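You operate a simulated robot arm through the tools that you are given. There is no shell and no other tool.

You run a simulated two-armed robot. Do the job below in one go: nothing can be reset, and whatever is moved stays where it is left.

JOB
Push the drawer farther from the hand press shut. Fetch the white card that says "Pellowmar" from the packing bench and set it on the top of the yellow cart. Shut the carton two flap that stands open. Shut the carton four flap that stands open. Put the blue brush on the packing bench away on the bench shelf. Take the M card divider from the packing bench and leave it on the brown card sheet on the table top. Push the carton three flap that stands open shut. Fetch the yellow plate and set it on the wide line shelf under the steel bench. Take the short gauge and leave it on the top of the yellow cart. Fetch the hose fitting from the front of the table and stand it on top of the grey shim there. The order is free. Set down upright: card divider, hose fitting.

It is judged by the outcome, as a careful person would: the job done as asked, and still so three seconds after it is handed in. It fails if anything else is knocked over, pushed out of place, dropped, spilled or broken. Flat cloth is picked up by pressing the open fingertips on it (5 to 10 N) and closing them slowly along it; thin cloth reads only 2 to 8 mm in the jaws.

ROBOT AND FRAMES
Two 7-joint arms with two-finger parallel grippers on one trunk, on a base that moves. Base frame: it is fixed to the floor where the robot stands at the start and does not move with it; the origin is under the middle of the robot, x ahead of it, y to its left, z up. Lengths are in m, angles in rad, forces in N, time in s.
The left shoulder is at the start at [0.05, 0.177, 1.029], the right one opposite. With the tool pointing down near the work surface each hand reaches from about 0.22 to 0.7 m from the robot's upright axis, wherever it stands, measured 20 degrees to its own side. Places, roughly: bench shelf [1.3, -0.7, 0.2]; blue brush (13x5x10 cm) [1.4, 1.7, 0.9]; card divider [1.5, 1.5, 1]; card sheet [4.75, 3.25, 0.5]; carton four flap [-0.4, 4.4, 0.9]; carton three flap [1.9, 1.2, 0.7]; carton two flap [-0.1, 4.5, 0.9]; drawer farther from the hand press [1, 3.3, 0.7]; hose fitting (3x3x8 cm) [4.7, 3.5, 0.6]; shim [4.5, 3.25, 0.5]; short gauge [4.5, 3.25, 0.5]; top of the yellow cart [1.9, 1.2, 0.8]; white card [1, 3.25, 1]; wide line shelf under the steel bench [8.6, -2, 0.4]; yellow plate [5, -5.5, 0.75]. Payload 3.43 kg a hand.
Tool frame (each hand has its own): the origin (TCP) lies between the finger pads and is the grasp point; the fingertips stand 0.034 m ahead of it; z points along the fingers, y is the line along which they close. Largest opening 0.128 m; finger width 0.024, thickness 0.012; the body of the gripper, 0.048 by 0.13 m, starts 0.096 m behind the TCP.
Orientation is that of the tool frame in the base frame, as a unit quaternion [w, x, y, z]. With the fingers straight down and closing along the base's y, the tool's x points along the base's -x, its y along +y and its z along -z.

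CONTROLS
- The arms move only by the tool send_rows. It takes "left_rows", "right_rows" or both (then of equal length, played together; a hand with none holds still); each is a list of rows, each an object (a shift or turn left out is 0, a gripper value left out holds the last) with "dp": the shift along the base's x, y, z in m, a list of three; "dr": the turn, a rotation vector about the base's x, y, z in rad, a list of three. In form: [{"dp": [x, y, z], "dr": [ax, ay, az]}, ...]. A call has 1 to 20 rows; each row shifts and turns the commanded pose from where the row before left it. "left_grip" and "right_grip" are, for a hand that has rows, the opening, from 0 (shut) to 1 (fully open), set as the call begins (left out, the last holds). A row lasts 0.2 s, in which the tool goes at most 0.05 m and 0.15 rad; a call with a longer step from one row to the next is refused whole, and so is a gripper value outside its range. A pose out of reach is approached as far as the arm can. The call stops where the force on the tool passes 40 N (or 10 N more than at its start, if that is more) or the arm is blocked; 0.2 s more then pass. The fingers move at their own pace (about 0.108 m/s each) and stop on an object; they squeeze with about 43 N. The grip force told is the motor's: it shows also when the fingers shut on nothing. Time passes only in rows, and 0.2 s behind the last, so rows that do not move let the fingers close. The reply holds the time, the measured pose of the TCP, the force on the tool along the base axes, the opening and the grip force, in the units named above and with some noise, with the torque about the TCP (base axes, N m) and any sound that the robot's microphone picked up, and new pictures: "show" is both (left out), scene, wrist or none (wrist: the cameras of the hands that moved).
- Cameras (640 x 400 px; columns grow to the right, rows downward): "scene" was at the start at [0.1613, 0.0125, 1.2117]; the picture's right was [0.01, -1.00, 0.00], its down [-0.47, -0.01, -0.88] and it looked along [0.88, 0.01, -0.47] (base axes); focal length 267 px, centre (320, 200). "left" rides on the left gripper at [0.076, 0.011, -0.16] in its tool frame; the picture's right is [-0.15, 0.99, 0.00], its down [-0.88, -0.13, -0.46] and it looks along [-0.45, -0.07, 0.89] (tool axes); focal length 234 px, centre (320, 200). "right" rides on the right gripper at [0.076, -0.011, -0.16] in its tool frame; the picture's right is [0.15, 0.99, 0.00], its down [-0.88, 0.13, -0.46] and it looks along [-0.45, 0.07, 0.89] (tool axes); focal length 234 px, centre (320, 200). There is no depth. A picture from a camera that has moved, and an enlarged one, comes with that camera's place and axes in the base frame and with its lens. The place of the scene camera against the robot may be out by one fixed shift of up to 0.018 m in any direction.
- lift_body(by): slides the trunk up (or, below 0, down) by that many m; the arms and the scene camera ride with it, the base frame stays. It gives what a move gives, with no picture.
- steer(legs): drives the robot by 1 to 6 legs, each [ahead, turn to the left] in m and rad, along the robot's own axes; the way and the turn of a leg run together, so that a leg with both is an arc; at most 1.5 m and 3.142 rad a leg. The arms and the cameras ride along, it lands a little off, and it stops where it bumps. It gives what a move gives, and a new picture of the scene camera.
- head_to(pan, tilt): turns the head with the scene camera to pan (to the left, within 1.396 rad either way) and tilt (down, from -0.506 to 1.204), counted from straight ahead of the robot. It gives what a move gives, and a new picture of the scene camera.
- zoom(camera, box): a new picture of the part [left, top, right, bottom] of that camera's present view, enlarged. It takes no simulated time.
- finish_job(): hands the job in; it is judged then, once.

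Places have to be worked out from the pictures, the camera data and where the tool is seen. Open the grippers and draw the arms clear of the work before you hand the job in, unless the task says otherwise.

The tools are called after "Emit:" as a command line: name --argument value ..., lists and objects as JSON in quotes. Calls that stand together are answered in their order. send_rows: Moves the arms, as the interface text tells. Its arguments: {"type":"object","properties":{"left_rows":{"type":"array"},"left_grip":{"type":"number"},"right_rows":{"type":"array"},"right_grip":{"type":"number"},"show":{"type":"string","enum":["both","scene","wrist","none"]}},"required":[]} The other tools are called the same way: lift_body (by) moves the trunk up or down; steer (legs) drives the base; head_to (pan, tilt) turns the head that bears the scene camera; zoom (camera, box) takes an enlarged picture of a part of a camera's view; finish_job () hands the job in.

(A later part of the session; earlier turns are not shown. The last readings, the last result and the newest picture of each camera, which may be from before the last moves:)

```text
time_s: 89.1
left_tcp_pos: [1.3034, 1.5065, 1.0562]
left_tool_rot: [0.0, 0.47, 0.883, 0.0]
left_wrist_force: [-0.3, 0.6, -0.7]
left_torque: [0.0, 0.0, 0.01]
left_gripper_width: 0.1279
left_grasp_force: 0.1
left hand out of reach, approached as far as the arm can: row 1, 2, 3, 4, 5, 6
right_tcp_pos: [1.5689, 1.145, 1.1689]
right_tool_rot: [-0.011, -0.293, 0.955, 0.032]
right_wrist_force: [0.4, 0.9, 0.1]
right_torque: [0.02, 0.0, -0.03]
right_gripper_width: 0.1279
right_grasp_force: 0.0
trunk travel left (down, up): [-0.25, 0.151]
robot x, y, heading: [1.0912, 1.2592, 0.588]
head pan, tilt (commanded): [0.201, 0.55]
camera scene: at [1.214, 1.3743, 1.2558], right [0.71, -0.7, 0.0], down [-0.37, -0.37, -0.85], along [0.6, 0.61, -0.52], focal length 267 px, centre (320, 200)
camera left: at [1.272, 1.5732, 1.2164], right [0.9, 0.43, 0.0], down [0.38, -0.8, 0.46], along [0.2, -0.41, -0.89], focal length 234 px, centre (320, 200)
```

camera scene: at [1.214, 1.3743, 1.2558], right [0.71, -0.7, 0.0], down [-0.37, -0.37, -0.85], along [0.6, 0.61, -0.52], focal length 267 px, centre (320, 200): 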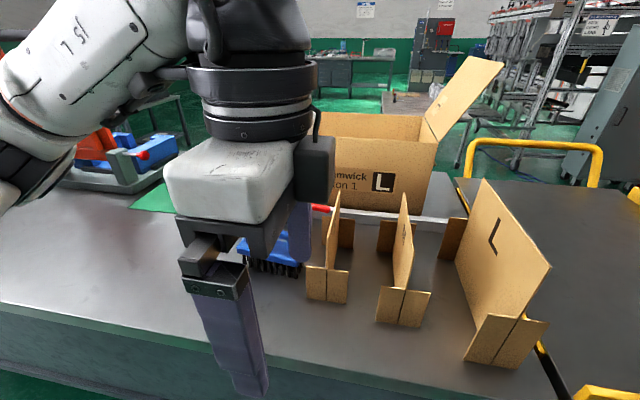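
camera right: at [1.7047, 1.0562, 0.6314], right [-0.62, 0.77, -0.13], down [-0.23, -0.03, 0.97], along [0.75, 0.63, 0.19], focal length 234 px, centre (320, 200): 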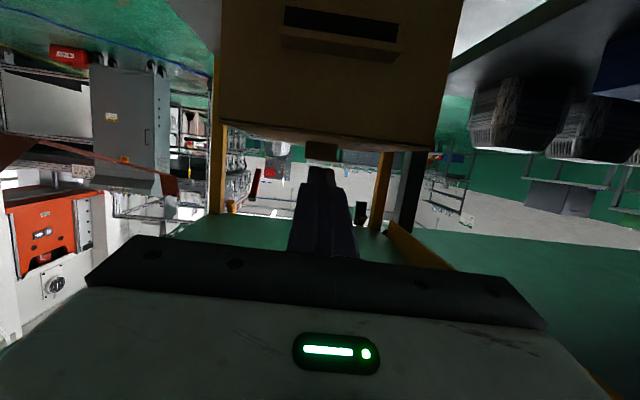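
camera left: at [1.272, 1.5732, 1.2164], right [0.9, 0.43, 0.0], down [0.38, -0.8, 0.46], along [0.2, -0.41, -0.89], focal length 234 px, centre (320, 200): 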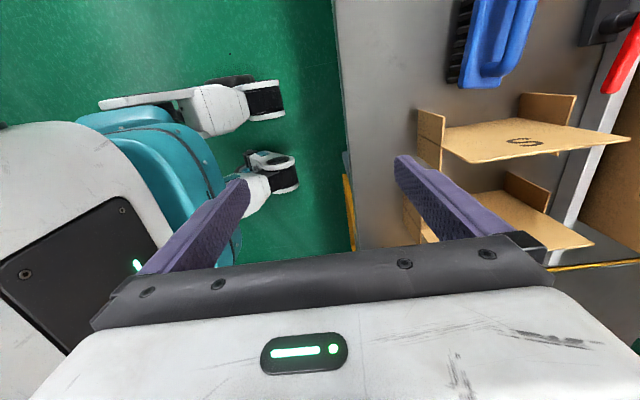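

With yaw −90° the left wrist is limited close to the body. I unwind the hand to try the opposite yaw.

Emit:
send_rows --left_rows '[{"dp": [-0.01, 0.0, 0.0], "dr": [0, 0, 0.1428]}, {"dp": [-0.01, 0.01, 0.015], "dr": [0, 0, 0.1428]}, {"dp": [-0.01, 0.025, 0.015], "dr": [0, 0, 0.1428]}, {"dp": [-0.01, 0.03, 0.015], "dr": [0, 0, 0.1428]}, {"dp": [-0.01, 0.03, 0.015], "dr": [0, 0, 0.1428]}, {"dp": [-0.01, 0.03, 0.015], "dr": [0, 0, 0.1428]}, {"dp": [-0.01, 0.03, 0.015], "dr": [0, 0, 0.1428]}, {"dp": [-0.01, 0.03, 0.015], "dr": [0, 0, 0.1428]}, {"dp": [0, 0.03, 0.015], "dr": [0, 0, 0.1428]}, {"dp": [0, 0.03, 0.015], "dr": [0, 0, 0.1428]}, {"dp": [0, 0.02, 0.015], "dr": [0, 0, 0.1428]}]' --show "none"

Emit:
send_rows --left_rows '[{"dp": [0.015, 0, 0], "dr": [0, 0, 0.1428]}, {"dp": [0.015, 0, 0], "dr": [0, 0, 0.1428]}, {"dp": [0.015, 0, 0], "dr": [0, 0, 0.1428]}, {"dp": [0.015, 0, 0], "dr": [0, 0, 0.1428]}, {"dp": [0.015, 0, 0], "dr": [0, 0, 0.1428]}, {"dp": [0.015, 0, 0], "dr": [0, 0, 0.1428]}, {"dp": [0.015, 0, 0], "dr": [0, 0, 0.1428]}, {"dp": [0.015, 0, 0], "dr": [0, 0, 0.1428]}, {"dp": [0.015, 0, 0], "dr": [0, 0, 0.1428]}, {"dp": [0.015, 0, 0], "dr": [0, 0, 0.1428]}, {"dp": [0.015, 0, 0], "dr": [0, 0, 0.1428]}]'

```text
time_s: 91.5
left_tcp_pos: [1.2256, 1.7692, 1.2046]
left_tool_rot: [0.0, -0.293, 0.956, 0.0]
left_wrist_force: [0.1, 0.0, 0.0]
left_torque: [0.01, 0.0, 0.04]
left_gripper_width: 0.1281
left_grasp_force: 0.1
right_tcp_pos: [1.5696, 1.1448, 1.1693]
right_tool_rot: [-0.01, -0.293, 0.956, 0.033]
right_wrist_force: [0.3, -0.1, -0.7]
right_torque: [-0.01, -0.03, -0.01]
right_gripper_width: 0.1281
right_grasp_force: 0.0
trunk travel left (down, up): [-0.25, 0.151]
robot x, y, heading: [1.0923, 1.2618, 0.59]
head pan, tilt (commanded): [0.201, 0.55]
```

```text
time_s: 93.9
left_tcp_pos: [1.3907, 1.7686, 1.2039]
left_tool_rot: [0.0, 0.882, -0.471, 0.0]
left_wrist_force: [0.2, 0.1, 0.3]
left_torque: [0.0, -0.02, 0.02]
left_gripper_width: 0.128
left_grasp_force: 0.0
right_tcp_pos: [1.5687, 1.1439, 1.1689]
right_tool_rot: [-0.011, -0.293, 0.956, 0.034]
right_wrist_force: [0.3, -0.2, -1.0]
right_torque: [0.03, -0.01, -0.01]
right_gripper_width: 0.128
right_grasp_force: 0.1
trunk travel left (down, up): [-0.25, 0.151]
robot x, y, heading: [1.092, 1.2601, 0.584]
head pan, tilt (commanded): [0.201, 0.55]
camera scene: at [1.2145, 1.3738, 1.2558], right [0.71, -0.7, 0.0], down [-0.37, -0.37, -0.85], along [0.6, 0.61, -0.52], focal length 267 px, centre (320, 200)
camera left: at [1.4234, 1.6986, 1.3653], right [-0.9, -0.43, 0.0], down [-0.38, 0.8, 0.46], along [-0.2, 0.41, -0.89], focal length 234 px, centre (320, 200)
```

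scene: 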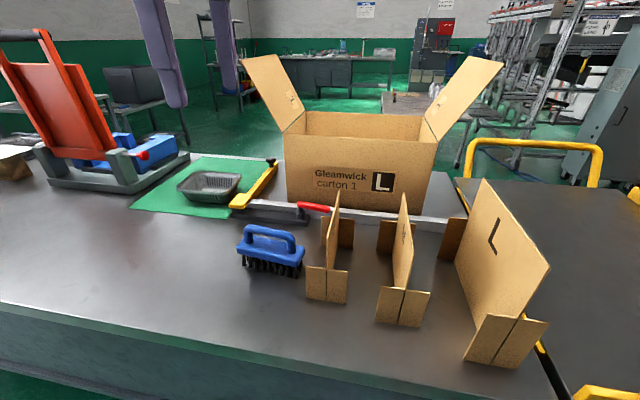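
left: 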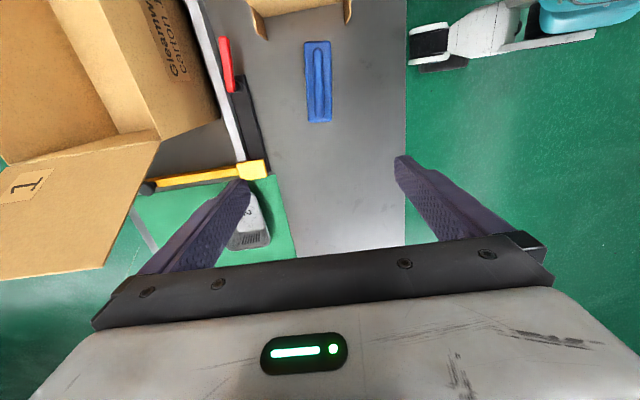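

Yaw +90° works; the wrist camera puts the brush at about (1.424,1.700), which I trust more than the scene camera. I move above it and lower partway.

Emit:
send_rows --left_rows '[{"dp": [0.009, -0.017, -0.03]}, {"dp": [0.009, -0.016, -0.03]}, {"dp": [0.008, -0.016, -0.03]}, {"dp": [0.003, -0.008, -0.03]}]'

Emit:
zoom --camera "scene" --box '[180, 180, 380, 305]'

```text
time_s: 94.9
left_tcp_pos: [1.4176, 1.7129, 1.0852]
left_tool_rot: [0.0, 0.882, -0.471, 0.001]
left_wrist_force: [0.4, 0.4, 0.2]
left_torque: [0.0, -0.03, 0.0]
left_gripper_width: 0.1281
left_grasp_force: 0.1
right_tcp_pos: [1.5685, 1.1465, 1.1697]
right_tool_rot: [-0.01, -0.293, 0.955, 0.033]
right_wrist_force: [-0.2, -0.4, -0.1]
right_torque: [-0.02, -0.02, -0.03]
right_gripper_width: 0.1279
right_grasp_force: 0.1
trunk travel left (down, up): [-0.25, 0.151]
robot x, y, heading: [1.0907, 1.2601, 0.593]
head pan, tilt (commanded): [0.201, 0.55]
camera scene: at [1.2141, 1.3744, 1.2558], right [0.71, -0.7, 0.0], down [-0.37, -0.37, -0.85], along [0.6, 0.61, -0.52], focal length 267 px, centre (320, 200)
camera left: at [1.4516, 1.6417, 1.2463], right [-0.9, -0.43, 0.0], down [-0.38, 0.8, 0.46], along [-0.19, 0.41, -0.89], focal length 234 px, centre (320, 200)
```

scene: 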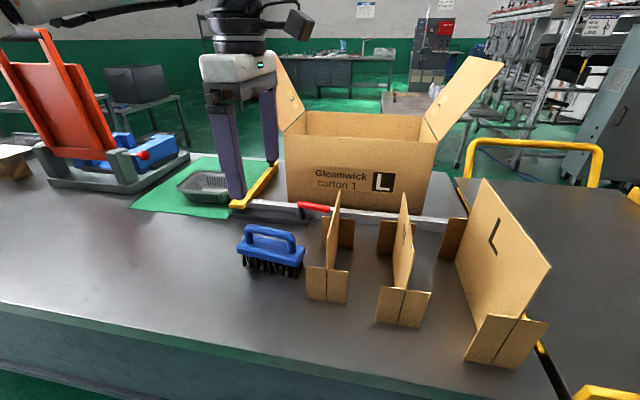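
left: 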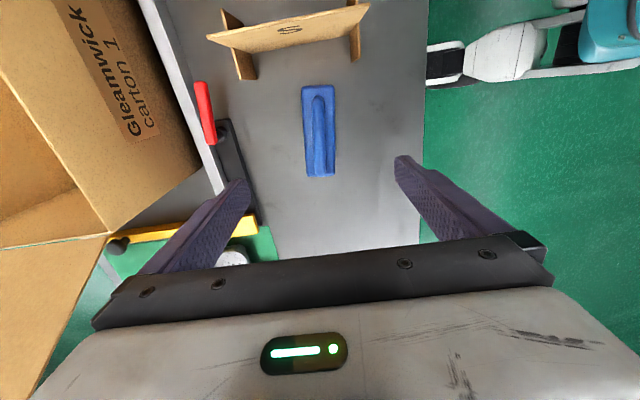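

```text
3.20 times, centred on (280, 242) of scene
camera zoom: at [1.2141, 1.3744, 1.2558], right [0.71, -0.7, 0.0], down [-0.37, -0.37, -0.85], along [0.6, 0.61, -0.52], focal length 854 px, centre (448, 64)
```

zoom: 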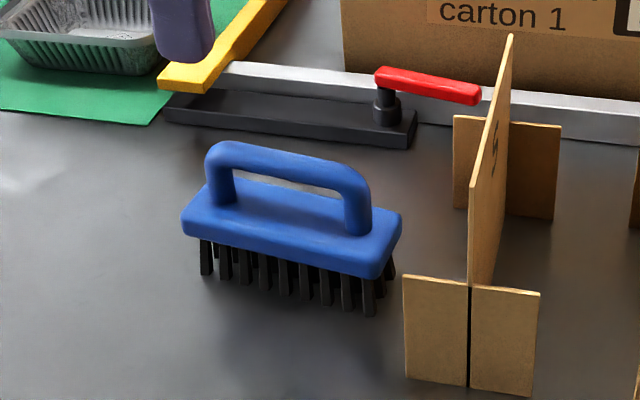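

The brush handle is centred under the hand across its width. I narrow the opening and descend onto the handle, keeping slightly to the side away from the S divider.

Emit:
send_rows --left_rows '[{"dp": [0.002, -0.005, 0.0]}, {"dp": [0.0, 0, -0.035]}, {"dp": [0.0, 0.0, -0.035]}, {"dp": [0.0, 0.0, -0.035]}, {"dp": [0.0, 0.0, -0.03]}]' --left_grip 0.62

Emit:
zoom --camera "scene" --box '[180, 180, 380, 305]'

```text
time_s: 96.1
left_tcp_pos: [1.42, 1.7068, 0.9493]
left_tool_rot: [0.0, 0.882, -0.471, -0.001]
left_wrist_force: [0.2, -0.1, -0.7]
left_torque: [-0.03, 0.0, 0.03]
left_gripper_width: 0.0794
left_grasp_force: 0.0
right_tcp_pos: [1.5684, 1.1459, 1.1701]
right_tool_rot: [-0.01, -0.294, 0.955, 0.033]
right_wrist_force: [-0.8, 0.4, 0.1]
right_torque: [-0.01, 0.01, 0.01]
right_gripper_width: 0.128
right_grasp_force: 0.1
trunk travel left (down, up): [-0.25, 0.151]
robot x, y, heading: [1.093, 1.257, 0.587]
head pan, tilt (commanded): [0.201, 0.55]
camera scene: at [1.2141, 1.3743, 1.2558], right [0.71, -0.7, 0.0], down [-0.37, -0.37, -0.85], along [0.6, 0.61, -0.52], focal length 267 px, centre (320, 200)
camera left: at [1.4535, 1.6362, 1.11], right [-0.9, -0.43, 0.0], down [-0.38, 0.8, 0.46], along [-0.19, 0.41, -0.89], focal length 234 px, centre (320, 200)
```

scene: 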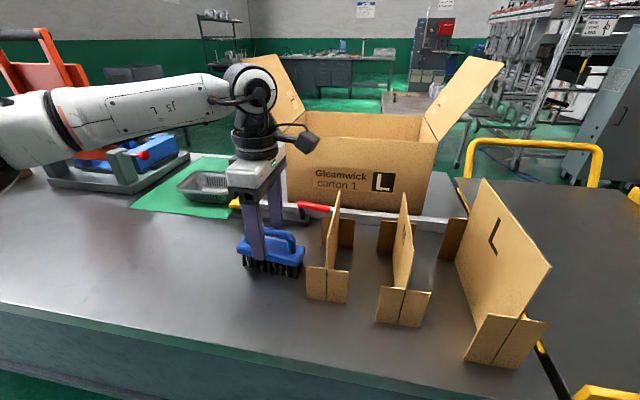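
left: 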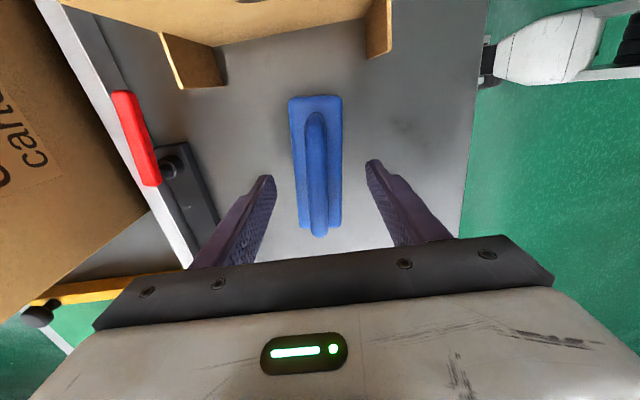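

```text
3.20 times, centred on (280, 242) of scene
camera zoom: at [1.2141, 1.3743, 1.2558], right [0.71, -0.7, 0.0], down [-0.37, -0.37, -0.85], along [0.6, 0.61, -0.52], focal length 854 px, centre (448, 64)
```

zoom: 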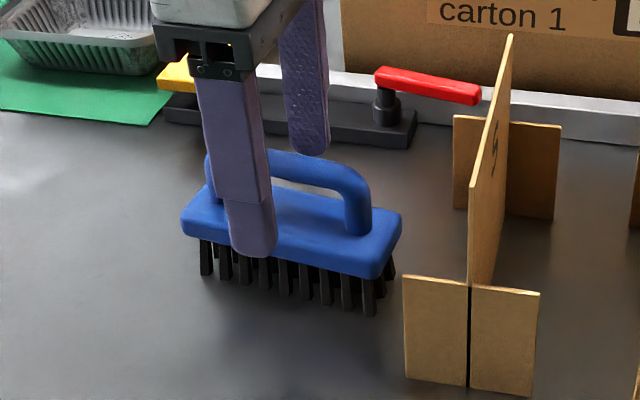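

The fingers straddle the handle a bit to its left; I shift 2 cm toward its middle, lower 1.2 cm and close.

Emit:
send_rows --left_rows '[{"dp": [0.006, -0.009, 0.0]}, {"dp": [0.005, -0.0076, -0.006]}, {"dp": [0.0, 0.0, -0.006]}]' --show "none"

Emit:
send_rows --left_rows '[{}, {}, {}, {}]' --left_grip 0

```text
time_s: 96.9
left_tcp_pos: [1.4313, 1.6909, 0.9369]
left_tool_rot: [0.0, 0.883, -0.469, 0.0]
left_wrist_force: [0.4, 0.1, -1.0]
left_torque: [-0.03, 0.01, -0.01]
left_gripper_width: 0.0794
left_grasp_force: 0.0
right_tcp_pos: [1.5678, 1.1453, 1.1702]
right_tool_rot: [-0.011, -0.294, 0.955, 0.032]
right_wrist_force: [0.2, 0.4, -0.6]
right_torque: [0.0, 0.0, 0.0]
right_gripper_width: 0.128
right_grasp_force: 0.1
trunk travel left (down, up): [-0.25, 0.151]
robot x, y, heading: [1.0917, 1.2581, 0.584]
head pan, tilt (commanded): [0.201, 0.55]
```

```text
time_s: 97.9
left_tcp_pos: [1.4305, 1.6898, 0.9374]
left_tool_rot: [0.0, 0.882, -0.471, -0.001]
left_wrist_force: [0.3, -1.2, -0.1]
left_torque: [-0.07, -0.05, 0.01]
left_gripper_width: 0.0149
left_grasp_force: 43.2
right_tcp_pos: [1.5677, 1.146, 1.1686]
right_tool_rot: [-0.01, -0.293, 0.956, 0.034]
right_wrist_force: [0.2, -0.1, 0.9]
right_torque: [-0.04, 0.01, 0.01]
right_gripper_width: 0.1278
right_grasp_force: 0.1
trunk travel left (down, up): [-0.25, 0.151]
robot x, y, heading: [1.095, 1.2647, 0.592]
head pan, tilt (commanded): [0.201, 0.55]
camera scene: at [1.214, 1.3741, 1.2558], right [0.71, -0.7, 0.0], down [-0.37, -0.37, -0.85], along [0.6, 0.61, -0.52], focal length 267 px, centre (320, 200)
camera left: at [1.4643, 1.6199, 1.0988], right [-0.9, -0.43, 0.0], down [-0.38, 0.8, 0.46], along [-0.2, 0.41, -0.89], focal length 234 px, centre (320, 200)
```

scene: 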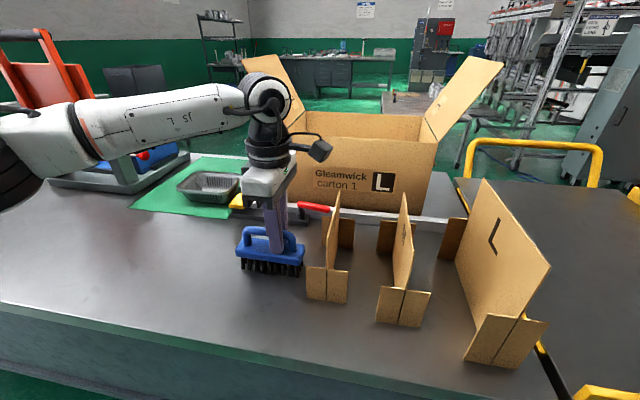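
left: 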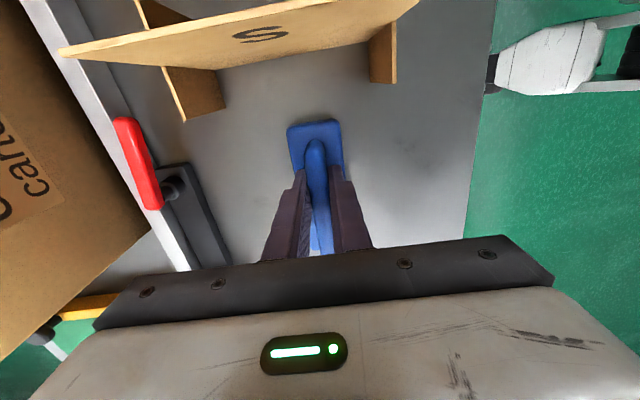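

Handle gripped (15 mm wide, 43 N). I lift the brush clear.

Emit:
send_rows --left_rows '[{"dp": [0, 0, 0.03]}, {"dp": [0, 0, 0.045]}, {"dp": [0, 0.01, 0.045]}, {"dp": [0, 0.01, 0.04]}]'

```text
time_s: 98.9
left_tcp_pos: [1.4317, 1.7103, 1.0992]
left_tool_rot: [0.0, 0.882, -0.471, 0.0]
left_wrist_force: [0.0, -1.2, -2.0]
left_torque: [-0.01, -0.05, 0.03]
left_gripper_width: 0.0148
left_grasp_force: 42.9
right_tcp_pos: [1.5679, 1.1442, 1.169]
right_tool_rot: [-0.011, -0.294, 0.955, 0.033]
right_wrist_force: [-0.3, -0.8, -0.4]
right_torque: [0.02, 0.02, 0.0]
right_gripper_width: 0.1281
right_grasp_force: 0.1
trunk travel left (down, up): [-0.25, 0.151]
robot x, y, heading: [1.0919, 1.2608, 0.591]
head pan, tilt (commanded): [0.201, 0.55]
camera scene: at [1.2137, 1.3736, 1.2559], right [0.71, -0.7, 0.0], down [-0.37, -0.37, -0.85], along [0.6, 0.61, -0.52], focal length 267 px, centre (320, 200)
camera left: at [1.4652, 1.639, 1.2589], right [-0.9, -0.43, 0.0], down [-0.38, 0.8, 0.46], along [-0.2, 0.41, -0.89], focal length 234 px, centre (320, 200)
```

scene: 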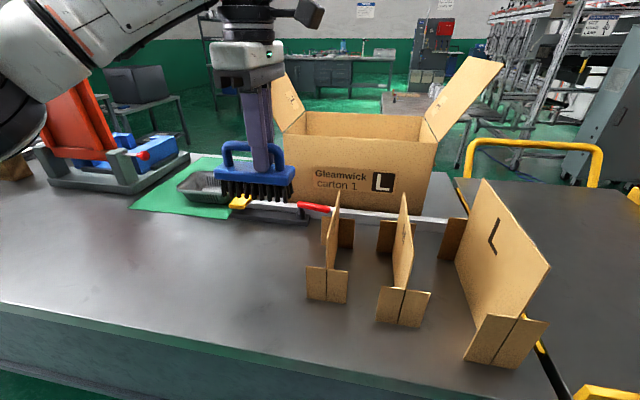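
left: 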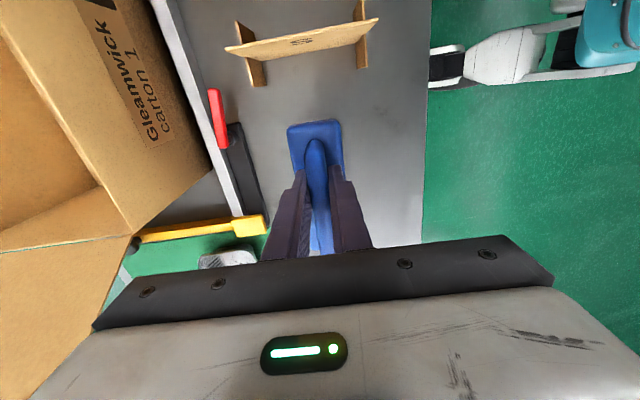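

Brush is up. I back away from the bench and turn right to face the bench with the low shelf.

Emit:
steer --legs '[[-0.65, 0.0], [0.0, -1.571]]'

Emit:
head_to --pan 0.0 --tilt 0.45

```text
time_s: 106.4
left_tcp_pos: [0.986, 0.5424, 1.0974]
left_tool_rot: [0.0, -0.276, 0.961, 0.001]
left_wrist_force: [-0.4, -0.3, -0.4]
left_torque: [-0.03, 0.05, 0.05]
left_gripper_width: 0.015
left_grasp_force: 42.5
right_tcp_pos: [0.4163, 0.4232, 1.1701]
right_tool_rot: [0.016, 0.482, 0.876, 0.03]
right_wrist_force: [-0.6, 0.7, -0.3]
right_torque: [0.0, -0.01, -0.02]
right_gripper_width: 0.1279
right_grasp_force: 0.0
trunk travel left (down, up): [-0.25, 0.151]
robot x, y, heading: [0.5478, 0.8972, -1.009]
head pan, tilt (commanded): [0.201, 0.55]
camera scene: at [0.6454, 0.7824, 1.2558], right [-0.73, -0.69, 0.0], down [-0.36, 0.38, -0.85], along [0.59, -0.62, -0.52], focal length 267 px, centre (320, 200)
```

scene: 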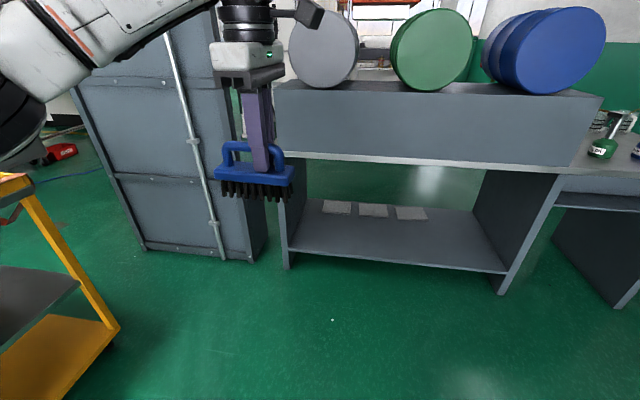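

```text
time_s: 107.1
left_tcp_pos: [0.9852, 0.5411, 1.0965]
left_tool_rot: [0.0, -0.276, 0.961, 0.0]
left_wrist_force: [0.0, 0.0, -1.9]
left_torque: [0.0, 0.03, 0.0]
left_gripper_width: 0.0148
left_grasp_force: 43.3
right_tcp_pos: [0.4166, 0.4235, 1.1697]
right_tool_rot: [0.016, 0.482, 0.875, 0.03]
right_wrist_force: [-0.3, 0.6, 0.5]
right_torque: [0.0, -0.01, 0.02]
right_gripper_width: 0.1283
right_grasp_force: 0.0
trunk travel left (down, up): [-0.25, 0.151]
robot x, y, heading: [0.5452, 0.8943, -1.009]
head pan, tilt (commanded): [0.0, 0.45]
camera scene: at [0.6325, 0.7696, 1.2648], right [-0.85, -0.53, 0.0], down [-0.23, 0.37, -0.9], along [0.48, -0.76, -0.44], focal length 267 px, centre (320, 200)
```

scene: 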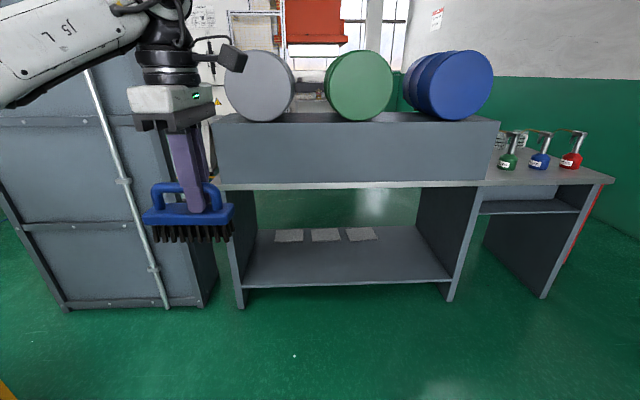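

The bench shelf is at z≈0.15, front edge V≈-0.875, with three grey pads at its back; the front strip is free. I drive to stand before it, a bit to the right, keeping the brush short of the bench.

Emit:
steer --legs '[[0.0, -0.48], [0.66, 0.0], [0.0, 0.51]]'

Emit:
lift_body --by -0.25

```text
time_s: 113.6
left_tcp_pos: [1.0569, -0.0939, 1.0964]
left_tool_rot: [0.0, -0.296, 0.955, 0.0]
left_wrist_force: [1.0, 0.3, -1.3]
left_torque: [-0.02, 0.03, 0.03]
left_gripper_width: 0.0151
left_grasp_force: 43.1
right_tcp_pos: [0.494, -0.2354, 1.1705]
right_tool_rot: [0.016, 0.464, 0.885, 0.03]
right_wrist_force: [1.0, 0.8, 0.2]
right_torque: [0.0, -0.01, 0.0]
right_gripper_width: 0.128
right_grasp_force: 0.0
trunk travel left (down, up): [-0.25, 0.151]
robot x, y, heading: [0.6015, 0.2447, -0.968]
head pan, tilt (commanded): [0.0, 0.45]
camera scene: at [0.6953, 0.1197, 1.2649], right [-0.83, -0.56, 0.0], down [-0.25, 0.36, -0.9], along [0.51, -0.74, -0.44], focal length 267 px, centre (320, 200)
```

scene: 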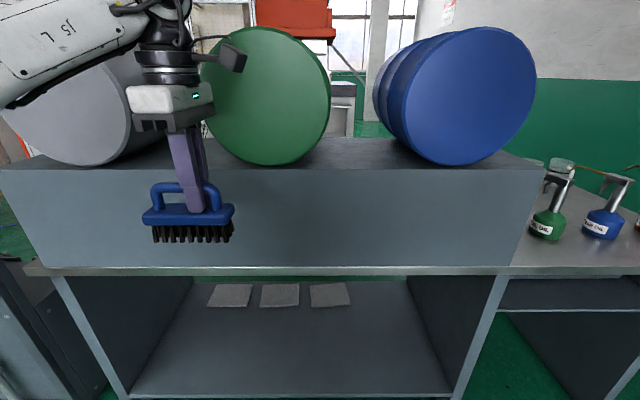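

```text
time_s: 116.2
left_tcp_pos: [1.0572, -0.0927, 0.8479]
left_tool_rot: [0.0, -0.296, 0.955, 0.001]
left_wrist_force: [-1.2, 0.2, -1.5]
left_torque: [-0.03, 0.01, -0.04]
left_gripper_width: 0.015
left_grasp_force: 43.4
right_tcp_pos: [0.493, -0.2342, 0.9208]
right_tool_rot: [0.016, 0.464, 0.885, 0.029]
right_wrist_force: [0.5, -0.4, 0.4]
right_torque: [0.0, 0.01, 0.01]
right_gripper_width: 0.1284
right_grasp_force: 0.0
trunk travel left (down, up): [0.0, 0.401]
robot x, y, heading: [0.6018, 0.2467, -0.976]
head pan, tilt (commanded): [0.0, 0.45]
```

I lower the brush below the bench-top level (well short of the bench) and tuck the right hand back.

Emit:
send_rows --left_rows '[{"dp": [0, 0, -0.043]}, {"dp": [0, 0, -0.043]}, {"dp": [0, 0, -0.043]}, {"dp": [0, 0, -0.043]}, {"dp": [0, 0, -0.043]}, {"dp": [0, 0, -0.043]}, {"dp": [0, 0, -0.043]}, {"dp": [0, 0, -0.043]}, {"dp": [0, 0, -0.043]}, {"dp": [0, 0, -0.043]}]' --right_rows '[{"dp": [-0.0097, 0.0037, 0]}, {"dp": [-0.0097, 0.0037, 0]}, {"dp": [-0.0097, 0.0037, 0]}, {"dp": [-0.0097, 0.0037, 0]}, {"dp": [-0.0097, 0.0037, 0]}, {"dp": [-0.0097, 0.0037, 0]}, {"dp": [-0.0097, 0.0037, 0]}, {"dp": [-0.0097, 0.0037, 0]}, {"dp": [-0.0097, 0.0037, 0]}, {"dp": [-0.0097, 0.0037, 0]}]'

```text
time_s: 118.3
left_tcp_pos: [1.054, -0.0951, 0.4173]
left_tool_rot: [0.001, -0.296, 0.955, -0.001]
left_wrist_force: [-0.3, -1.1, -2.0]
left_torque: [-0.01, -0.03, 0.01]
left_gripper_width: 0.0148
left_grasp_force: 43.0
right_tcp_pos: [0.4751, -0.228, 0.8812]
right_tool_rot: [0.016, 0.465, 0.885, 0.03]
right_wrist_force: [0.1, -0.7, 0.0]
right_torque: [-0.01, -0.03, -0.03]
right_gripper_width: 0.1279
right_grasp_force: 0.0
right hand out of reach, approached as far as the arm can: row 1, 2, 3, 4, 5, 6, 7, 8, 9, 10
trunk travel left (down, up): [0.0, 0.401]
robot x, y, heading: [0.6048, 0.2422, -0.966]
head pan, tilt (commanded): [0.0, 0.45]
camera scene: at [0.6949, 0.1195, 1.0149], right [-0.83, -0.56, 0.0], down [-0.25, 0.36, -0.9], along [0.51, -0.74, -0.44], focal length 267 px, centre (320, 200)
camera right: at [0.4132, -0.18, 1.039], right [0.73, 0.68, 0.07], down [0.58, -0.67, 0.46], along [0.36, -0.3, -0.88], focal length 234 px, centre (320, 200)
camera left: at [0.9866, -0.1287, 0.5779], right [-0.44, 0.9, 0.0], down [0.8, 0.39, 0.46], along [0.41, 0.2, -0.89], focal length 234 px, centre (320, 200)
```

scene: 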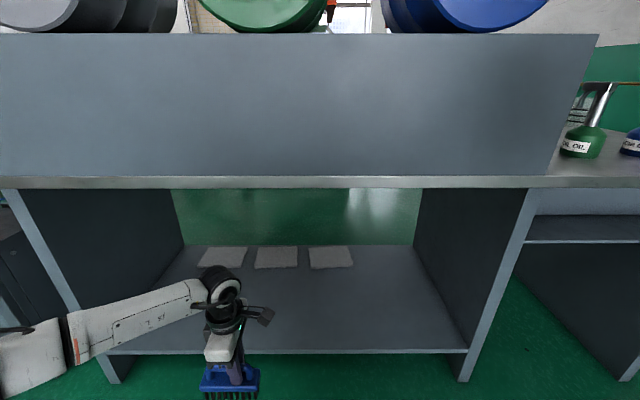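
right: 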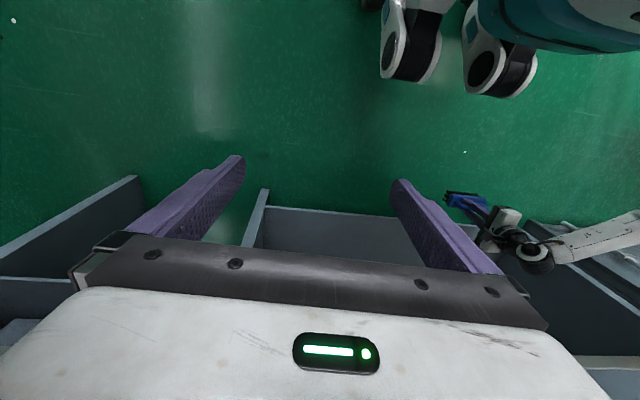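
left: 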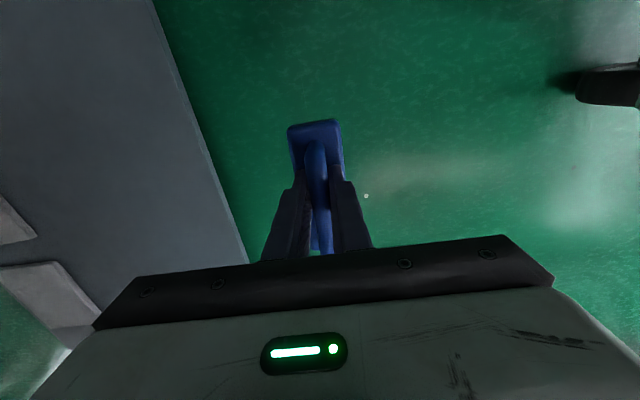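

The forearm comes in nearly level from the left. I lower another 13 cm so the wrist passes safely beneath the bench top, then drive in.

Emit:
send_rows --left_rows '[{"dp": [0, 0, -0.043]}, {"dp": [0, 0, -0.043]}, {"dp": [0, 0, -0.04]}]'

```text
time_s: 119.2
left_tcp_pos: [1.0574, -0.0943, 0.2904]
left_tool_rot: [0.0, -0.295, 0.955, -0.001]
left_wrist_force: [-0.2, -0.5, -1.7]
left_torque: [-0.01, 0.02, -0.03]
left_gripper_width: 0.0149
left_grasp_force: 42.7
right_tcp_pos: [0.4755, -0.2298, 0.8805]
right_tool_rot: [0.015, 0.465, 0.885, 0.029]
right_wrist_force: [0.1, -0.3, 0.1]
right_torque: [-0.01, 0.02, 0.0]
right_gripper_width: 0.1281
right_grasp_force: 0.0
trunk travel left (down, up): [0.0, 0.401]
robot x, y, heading: [0.605, 0.2434, -0.972]
head pan, tilt (commanded): [0.0, 0.45]
camera scene: at [0.6949, 0.1195, 1.0149], right [-0.83, -0.56, 0.0], down [-0.25, 0.36, -0.9], along [0.51, -0.74, -0.44], focal length 267 px, centre (320, 200)
camera left: at [0.9886, -0.1288, 0.4507], right [-0.44, 0.9, 0.0], down [0.8, 0.39, 0.46], along [0.41, 0.2, -0.89], focal length 234 px, centre (320, 200)
```

scene: 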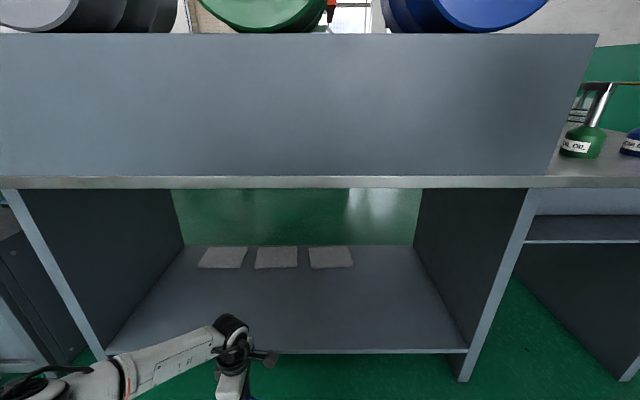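
left: 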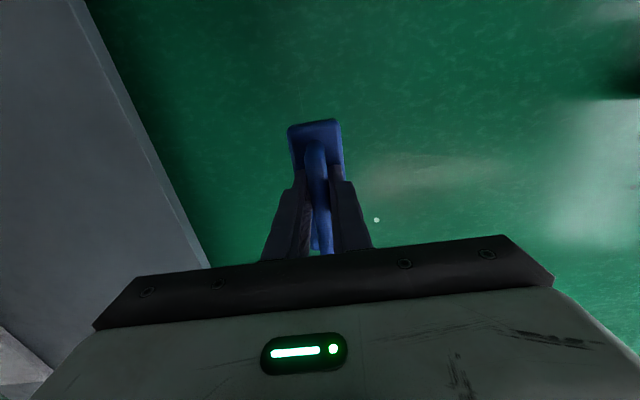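

Brush bottom rides ~5 cm above the shelf. I drive forward 0.33 m to bring it over the free front strip.

Emit:
steer --legs '[[0.33, 0.0]]'

Emit:
zoom --camera "left" --box '[0, 0, 640, 400]'

```text
time_s: 121.3
left_tcp_pos: [1.2429, -0.3663, 0.2902]
left_tool_rot: [-0.001, -0.296, 0.955, -0.001]
left_wrist_force: [-0.2, 1.0, -1.7]
left_torque: [-0.02, 0.06, 0.01]
left_gripper_width: 0.015
left_grasp_force: 43.4
right_tcp_pos: [0.6593, -0.5011, 0.8806]
right_tool_rot: [0.016, 0.464, 0.885, 0.03]
right_wrist_force: [0.7, 0.2, 0.2]
right_torque: [-0.01, 0.03, 0.04]
right_gripper_width: 0.1278
right_grasp_force: 0.0
trunk travel left (down, up): [0.0, 0.401]
robot x, y, heading: [0.7895, -0.0303, -0.97]
head pan, tilt (commanded): [0.0, 0.45]
camera scene: at [0.88, -0.1519, 1.0149], right [-0.83, -0.56, 0.0], down [-0.25, 0.36, -0.9], along [0.51, -0.74, -0.44], focal length 267 px, centre (320, 200)
```

scene: 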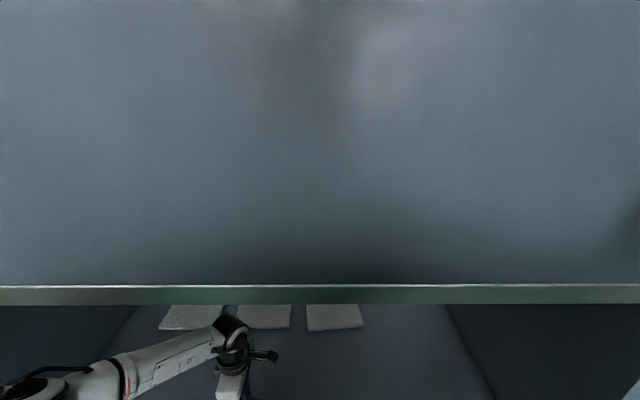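

```text
1.00 times, centred on (320, 200) of left (not enlarged: the box is as wide or as high as the picture)
camera zoom: at [1.1735, -0.4005, 0.4513], right [-0.44, 0.9, 0.0], down [0.8, 0.39, 0.46], along [0.41, 0.2, -0.89], focal length 234 px, centre (320, 200)
```

zoom: 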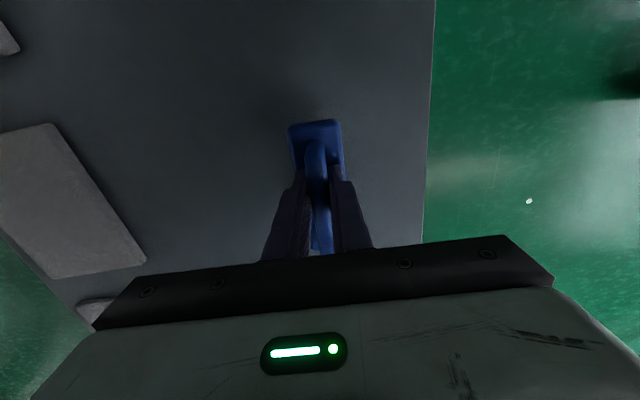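

The brush hangs over the shelf ~12 cm inside the edge, clear of the pads. I lower it gently to find the shelf.

Emit:
send_rows --left_rows '[{"dp": [0, 0, -0.02]}, {"dp": [0, 0, -0.015]}, {"dp": [0, 0, -0.01]}]' --show "wrist"

```text
time_s: 121.9
left_tcp_pos: [1.2433, -0.3687, 0.2686]
left_tool_rot: [0.0, -0.298, 0.955, -0.002]
left_wrist_force: [-3.1, 6.4, 21.8]
left_torque: [0.49, -0.38, 0.17]
left_gripper_width: 0.0147
left_grasp_force: 43.1
right_tcp_pos: [0.6612, -0.5, 0.8822]
right_tool_rot: [0.018, 0.464, 0.885, 0.03]
right_wrist_force: [-0.4, -0.1, -0.4]
right_torque: [0.01, 0.01, 0.0]
right_gripper_width: 0.1281
right_grasp_force: 0.1
trunk travel left (down, up): [0.0, 0.401]
robot x, y, heading: [0.7917, -0.0305, -0.972]
head pan, tilt (commanded): [0.0, 0.45]
stopped in row 2 (left hand): the force on the tool passed its limit at 59 N (the readings are from after the stop); the commanded pose is now the measured one
camera left: at [1.1757, -0.4036, 0.4288], right [-0.44, 0.9, 0.0], down [0.8, 0.39, 0.46], along [0.41, 0.2, -0.89], focal length 234 px, centre (320, 200)
```

left: 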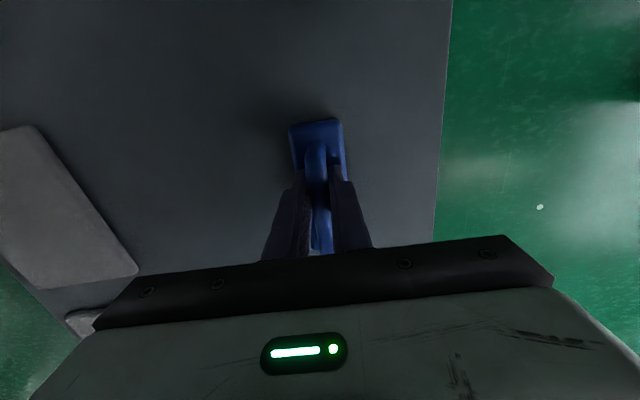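

The brush touches the shelf (upward force). I relieve the press slightly, open the fingers, and rise straight off.

Emit:
send_rows --left_rows '[{"dp": [0, 0, 0.003]}, {}]' --show "none"

Emit:
send_rows --left_rows '[{}, {}, {}]' --left_grip 0.5 --show "wrist"

```text
time_s: 122.5
left_tcp_pos: [1.2443, -0.3684, 0.266]
left_tool_rot: [0.0, -0.297, 0.955, -0.001]
left_wrist_force: [-1.6, -1.0, 8.3]
left_torque: [-0.05, -0.29, 0.06]
left_gripper_width: 0.015
left_grasp_force: 43.1
right_tcp_pos: [0.6603, -0.4996, 0.8803]
right_tool_rot: [0.017, 0.464, 0.885, 0.03]
right_wrist_force: [-0.1, -0.2, -0.7]
right_torque: [0.0, -0.02, 0.04]
right_gripper_width: 0.128
right_grasp_force: 0.1
trunk travel left (down, up): [0.0, 0.401]
robot x, y, heading: [0.7887, -0.0315, -0.973]
head pan, tilt (commanded): [0.0, 0.45]
```

```text
time_s: 123.3
left_tcp_pos: [1.2435, -0.3672, 0.2668]
left_tool_rot: [0.0, -0.296, 0.955, 0.0]
left_wrist_force: [-0.2, 0.5, -0.3]
left_torque: [0.02, 0.0, 0.01]
left_gripper_width: 0.0642
left_grasp_force: 0.0
right_tcp_pos: [0.6613, -0.5008, 0.8802]
right_tool_rot: [0.016, 0.464, 0.885, 0.031]
right_wrist_force: [-0.3, -0.2, -0.4]
right_torque: [-0.02, -0.01, -0.01]
right_gripper_width: 0.1282
right_grasp_force: 0.1
trunk travel left (down, up): [0.0, 0.401]
robot x, y, heading: [0.787, -0.0261, -0.974]
head pan, tilt (commanded): [0.0, 0.45]
camera left: at [1.176, -0.4022, 0.4276], right [-0.44, 0.9, 0.0], down [0.8, 0.39, 0.46], along [0.41, 0.2, -0.89], focal length 234 px, centre (320, 200)
```

left: 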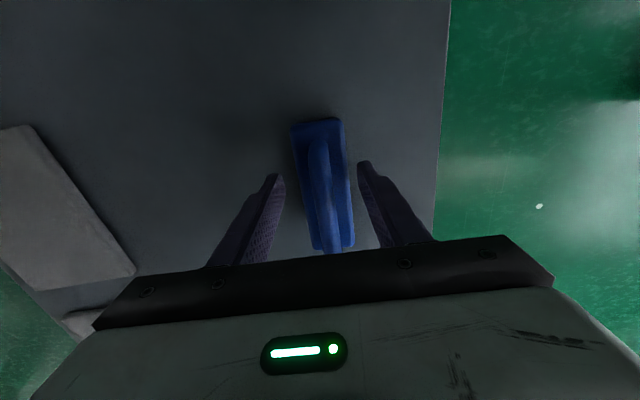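

Released and standing. I raise the hand clear of the handle and back the robot away.

Emit:
send_rows --left_rows '[{"dp": [0, 0, 0.03]}, {"dp": [0, 0, 0.03]}, {"dp": [0, 0, 0.03]}]' --show "wrist"

Emit:
steer --legs '[[-0.45, 0.0]]'

```text
time_s: 124.1
left_tcp_pos: [1.2458, -0.3673, 0.3582]
left_tool_rot: [0.0, -0.297, 0.955, 0.0]
left_wrist_force: [0.4, -0.1, 0.4]
left_torque: [0.03, 0.0, -0.01]
left_gripper_width: 0.0643
left_grasp_force: 0.2
right_tcp_pos: [0.6596, -0.5008, 0.8807]
right_tool_rot: [0.017, 0.464, 0.885, 0.032]
right_wrist_force: [0.4, 1.0, 0.2]
right_torque: [0.02, 0.01, -0.03]
right_gripper_width: 0.1278
right_grasp_force: 0.0
trunk travel left (down, up): [0.0, 0.401]
robot x, y, heading: [0.7892, -0.0297, -0.975]
head pan, tilt (commanded): [0.0, 0.45]
camera left: at [1.177, -0.4031, 0.5188], right [-0.44, 0.9, 0.0], down [0.8, 0.39, 0.46], along [0.41, 0.2, -0.89], focal length 234 px, centre (320, 200)
```

left: 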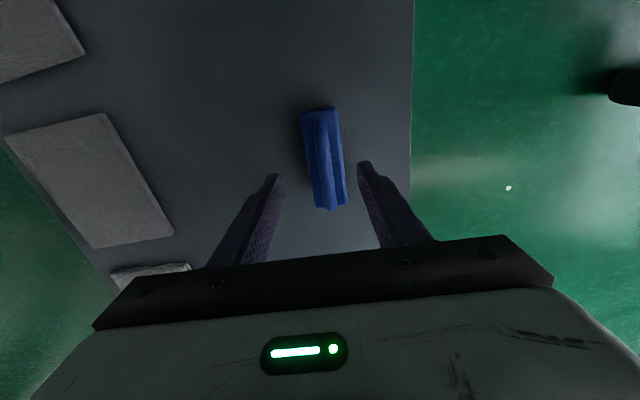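

```text
time_s: 126.8
left_tcp_pos: [1.0006, -0.0132, 0.3589]
left_tool_rot: [0.0, -0.294, 0.956, 0.0]
left_wrist_force: [-0.4, -0.1, -0.2]
left_torque: [-0.02, 0.02, -0.03]
left_gripper_width: 0.0639
left_grasp_force: 0.2
right_tcp_pos: [0.4157, -0.142, 0.8809]
right_tool_rot: [0.017, 0.467, 0.884, 0.031]
right_wrist_force: [0.8, 0.3, -0.4]
right_torque: [-0.05, 0.0, 0.02]
right_gripper_width: 0.1282
right_grasp_force: 0.1
trunk travel left (down, up): [0.0, 0.401]
robot x, y, heading: [0.5456, 0.3245, -0.976]
head pan, tilt (commanded): [0.0, 0.45]
camera scene: at [0.6372, 0.2045, 1.0149], right [-0.83, -0.56, 0.0], down [-0.24, 0.36, -0.9], along [0.5, -0.75, -0.44], focal length 267 px, centre (320, 200)
```

scene: 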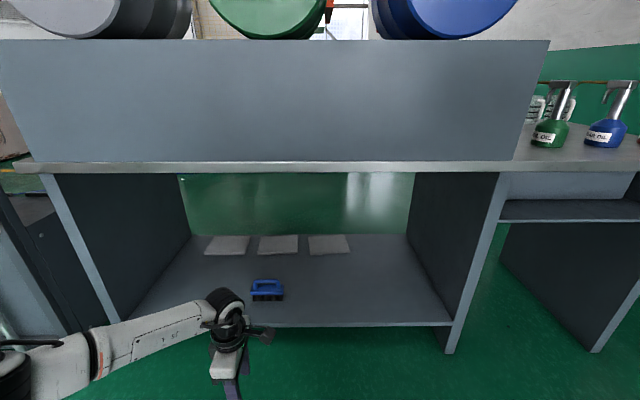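

Brush stands upright on the shelf. I raise and unwind the left hand, lift the trunk, then head for the cartons on the pallet.

Emit:
send_rows --left_rows '[{"dp": [0, 0, 0.045], "dr": [0, 0, -0.1428]}, {"dp": [0, 0, 0.045], "dr": [0, 0, -0.1428]}, {"dp": [0, 0, 0.045], "dr": [0, 0, -0.1428]}, {"dp": [0, 0, 0.045], "dr": [0, 0, -0.1428]}, {"dp": [0, 0, 0.045], "dr": [0, 0, -0.1428]}, {"dp": [0, 0, 0.045], "dr": [0, 0, -0.1428]}, {"dp": [0, 0, 0.045], "dr": [0, 0, -0.1428]}, {"dp": [0, 0, 0.045], "dr": [0, 0, -0.1428]}, {"dp": [0, 0, 0.045], "dr": [0, 0, -0.1428]}, {"dp": [0, 0, 0.045], "dr": [0, 0, -0.1428]}, {"dp": [0, 0, 0.045], "dr": [0, 0, -0.1428]}]' --show "none"

Emit:
lift_body --by 0.25

Emit:
steer --legs '[[-0.3, 0.0], [0.0, 2.7], [1.2, 0.0]]'

```text
time_s: 129.2
left_tcp_pos: [1.001, -0.0153, 0.8549]
left_tool_rot: [0.0, 0.469, 0.883, -0.001]
left_wrist_force: [0.1, 0.2, -0.7]
left_torque: [-0.03, -0.01, -0.02]
left_gripper_width: 0.0638
left_grasp_force: 0.1
right_tcp_pos: [0.4151, -0.1421, 0.8799]
right_tool_rot: [0.016, 0.467, 0.884, 0.03]
right_wrist_force: [-0.5, 0.7, -0.2]
right_torque: [0.02, -0.02, 0.03]
right_gripper_width: 0.128
right_grasp_force: 0.2
trunk travel left (down, up): [0.0, 0.401]
robot x, y, heading: [0.5445, 0.3303, -0.975]
head pan, tilt (commanded): [0.0, 0.45]
```

```text
time_s: 131.7
left_tcp_pos: [1.0017, -0.0151, 1.1032]
left_tool_rot: [-0.001, 0.468, 0.884, 0.0]
left_wrist_force: [-0.4, 0.0, -1.0]
left_torque: [-0.03, 0.01, -0.02]
left_gripper_width: 0.064
left_grasp_force: 0.0
right_tcp_pos: [0.4167, -0.1425, 1.1308]
right_tool_rot: [0.017, 0.467, 0.883, 0.031]
right_wrist_force: [-0.9, 0.2, -0.2]
right_torque: [-0.01, -0.03, -0.02]
right_gripper_width: 0.1279
right_grasp_force: 0.1
trunk travel left (down, up): [-0.25, 0.151]
robot x, y, heading: [0.55, 0.3287, -0.976]
head pan, tilt (commanded): [0.0, 0.45]
```

```text
time_s: 145.8
left_tcp_pos: [0.0266, 2.2979, 1.1043]
left_tool_rot: [0.0, 0.741, -0.672, 0.001]
left_wrist_force: [-0.3, -0.6, 0.4]
left_torque: [-0.01, -0.01, 0.04]
left_gripper_width: 0.0638
left_grasp_force: 0.2
right_tcp_pos: [0.6038, 2.1307, 1.1316]
right_tool_rot: [0.026, 0.741, -0.671, -0.023]
right_wrist_force: [-0.2, 0.3, 0.6]
right_torque: [-0.02, -0.03, 0.0]
right_gripper_width: 0.128
right_grasp_force: 0.1
trunk travel left (down, up): [-0.25, 0.151]
robot x, y, heading: [0.2632, 1.7808, 1.664]
head pan, tilt (commanded): [0.0, 0.45]
camera scene: at [0.2478, 1.9521, 1.2649], right [1.0, 0.09, 0.0], down [0.04, -0.43, -0.9], along [-0.09, 0.9, -0.44], focal length 267 px, centre (320, 200)
```

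scene: 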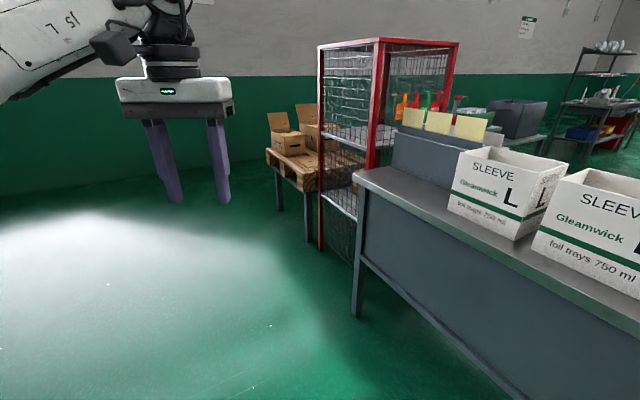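

I zoom in on the pallet cartons and the card holder on the bench.

Emit:
zoom --camera "scene" --box '[240, 80, 400, 180]'

Emit:
zoom --camera "scene" --box '[370, 70, 530, 170]'

```text
4.00 times, centred on (320, 130) of scene
camera zoom: at [0.2478, 1.9521, 1.2649], right [1.0, 0.09, 0.0], down [0.04, -0.43, -0.9], along [-0.09, 0.9, -0.44], focal length 1068 px, centre (320, 480)
```

zoom: 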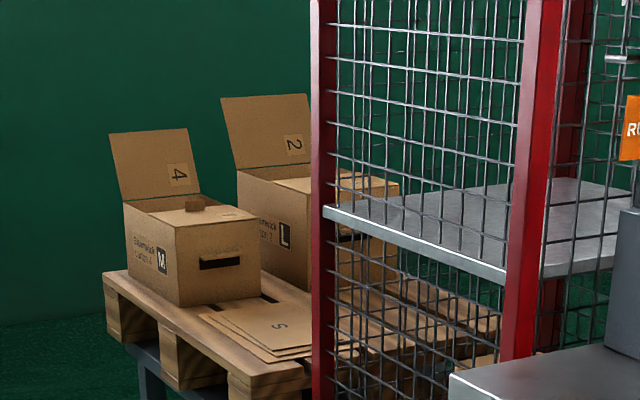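

```text
4.00 times, centred on (450, 120) of scene
camera zoom: at [0.2478, 1.9521, 1.2649], right [1.0, 0.09, 0.0], down [0.04, -0.43, -0.9], along [-0.09, 0.9, -0.44], focal length 1068 px, centre (-200, 520)
```

zoom: 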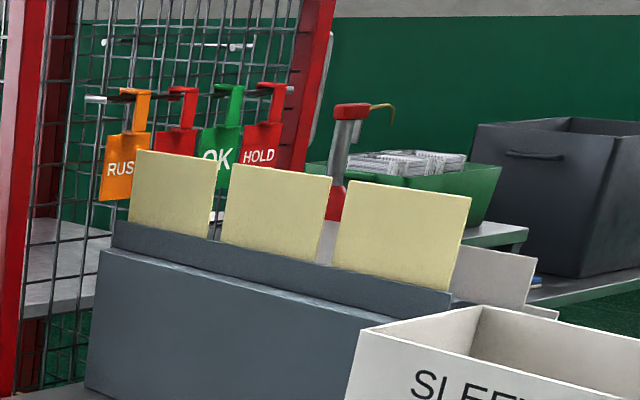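

Cartons 4 and 2 sit on the pallet with their open flaps hinged on the far (wall) side, leaning toward the wall. I drive past the rack to stand in front of the pallet.

Emit:
steer --legs '[[0.0, 0.39], [1.2, 0.0], [1.0, 0.0], [0.0, -1.463]]'

Emit:
head_to --pan 0.2 --tilt 0.45

```text
time_s: 161.3
left_tcp_pos: [-0.4017, 4.2048, 1.1042]
left_tool_rot: [0.0, -0.304, 0.953, 0.0]
left_wrist_force: [-0.7, -0.5, 0.1]
left_torque: [0.0, 0.0, 0.01]
left_gripper_width: 0.0639
left_grasp_force: 0.2
right_tcp_pos: [-0.2602, 3.6215, 1.1306]
right_tool_rot: [-0.011, -0.304, 0.952, 0.033]
right_wrist_force: [0.1, 0.1, -1.2]
right_torque: [0.03, -0.03, 0.0]
right_gripper_width: 0.1282
right_grasp_force: 0.0
trunk travel left (down, up): [-0.25, 0.151]
robot x, y, heading: [-0.7385, 3.7402, 0.617]
head pan, tilt (commanded): [0.0, 0.45]
camera scene: at [-0.6016, 3.8472, 1.2649], right [0.58, -0.82, 0.0], down [-0.36, -0.25, -0.9], along [0.74, 0.52, -0.44], focal length 267 px, centre (320, 200)
```

scene: 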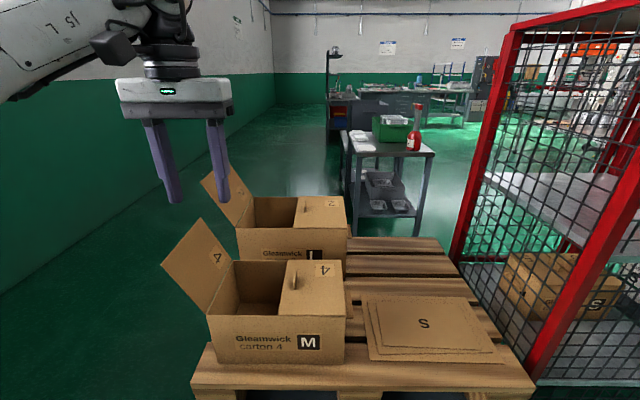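

```text
time_s: 162.0
left_tcp_pos: [-0.402, 4.2048, 1.1032]
left_tool_rot: [0.001, -0.304, 0.953, -0.001]
left_wrist_force: [0.4, 0.5, 0.9]
left_torque: [-0.04, -0.01, -0.01]
left_gripper_width: 0.0641
left_grasp_force: 0.1
right_tcp_pos: [-0.2612, 3.6222, 1.1317]
right_tool_rot: [-0.011, -0.305, 0.952, 0.033]
right_wrist_force: [0.0, -0.1, 0.3]
right_torque: [0.01, 0.02, 0.02]
right_gripper_width: 0.128
right_grasp_force: 0.1
trunk travel left (down, up): [-0.25, 0.151]
robot x, y, heading: [-0.7379, 3.7434, 0.616]
head pan, tilt (commanded): [0.201, 0.45]
camera scene: at [-0.6137, 3.8612, 1.2649], right [0.73, -0.69, 0.0], down [-0.3, -0.32, -0.9], along [0.62, 0.65, -0.44], focal length 267 px, centre (320, 200)
```

scene: 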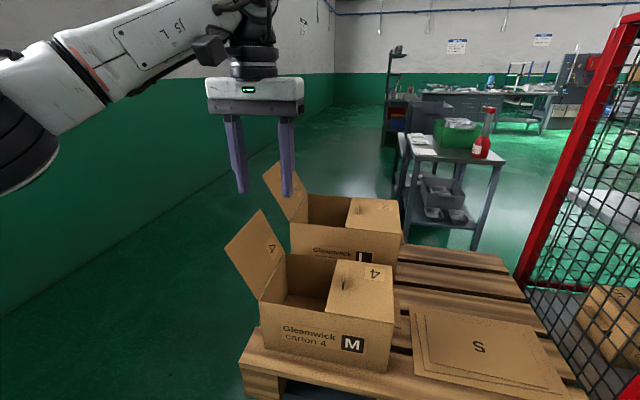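

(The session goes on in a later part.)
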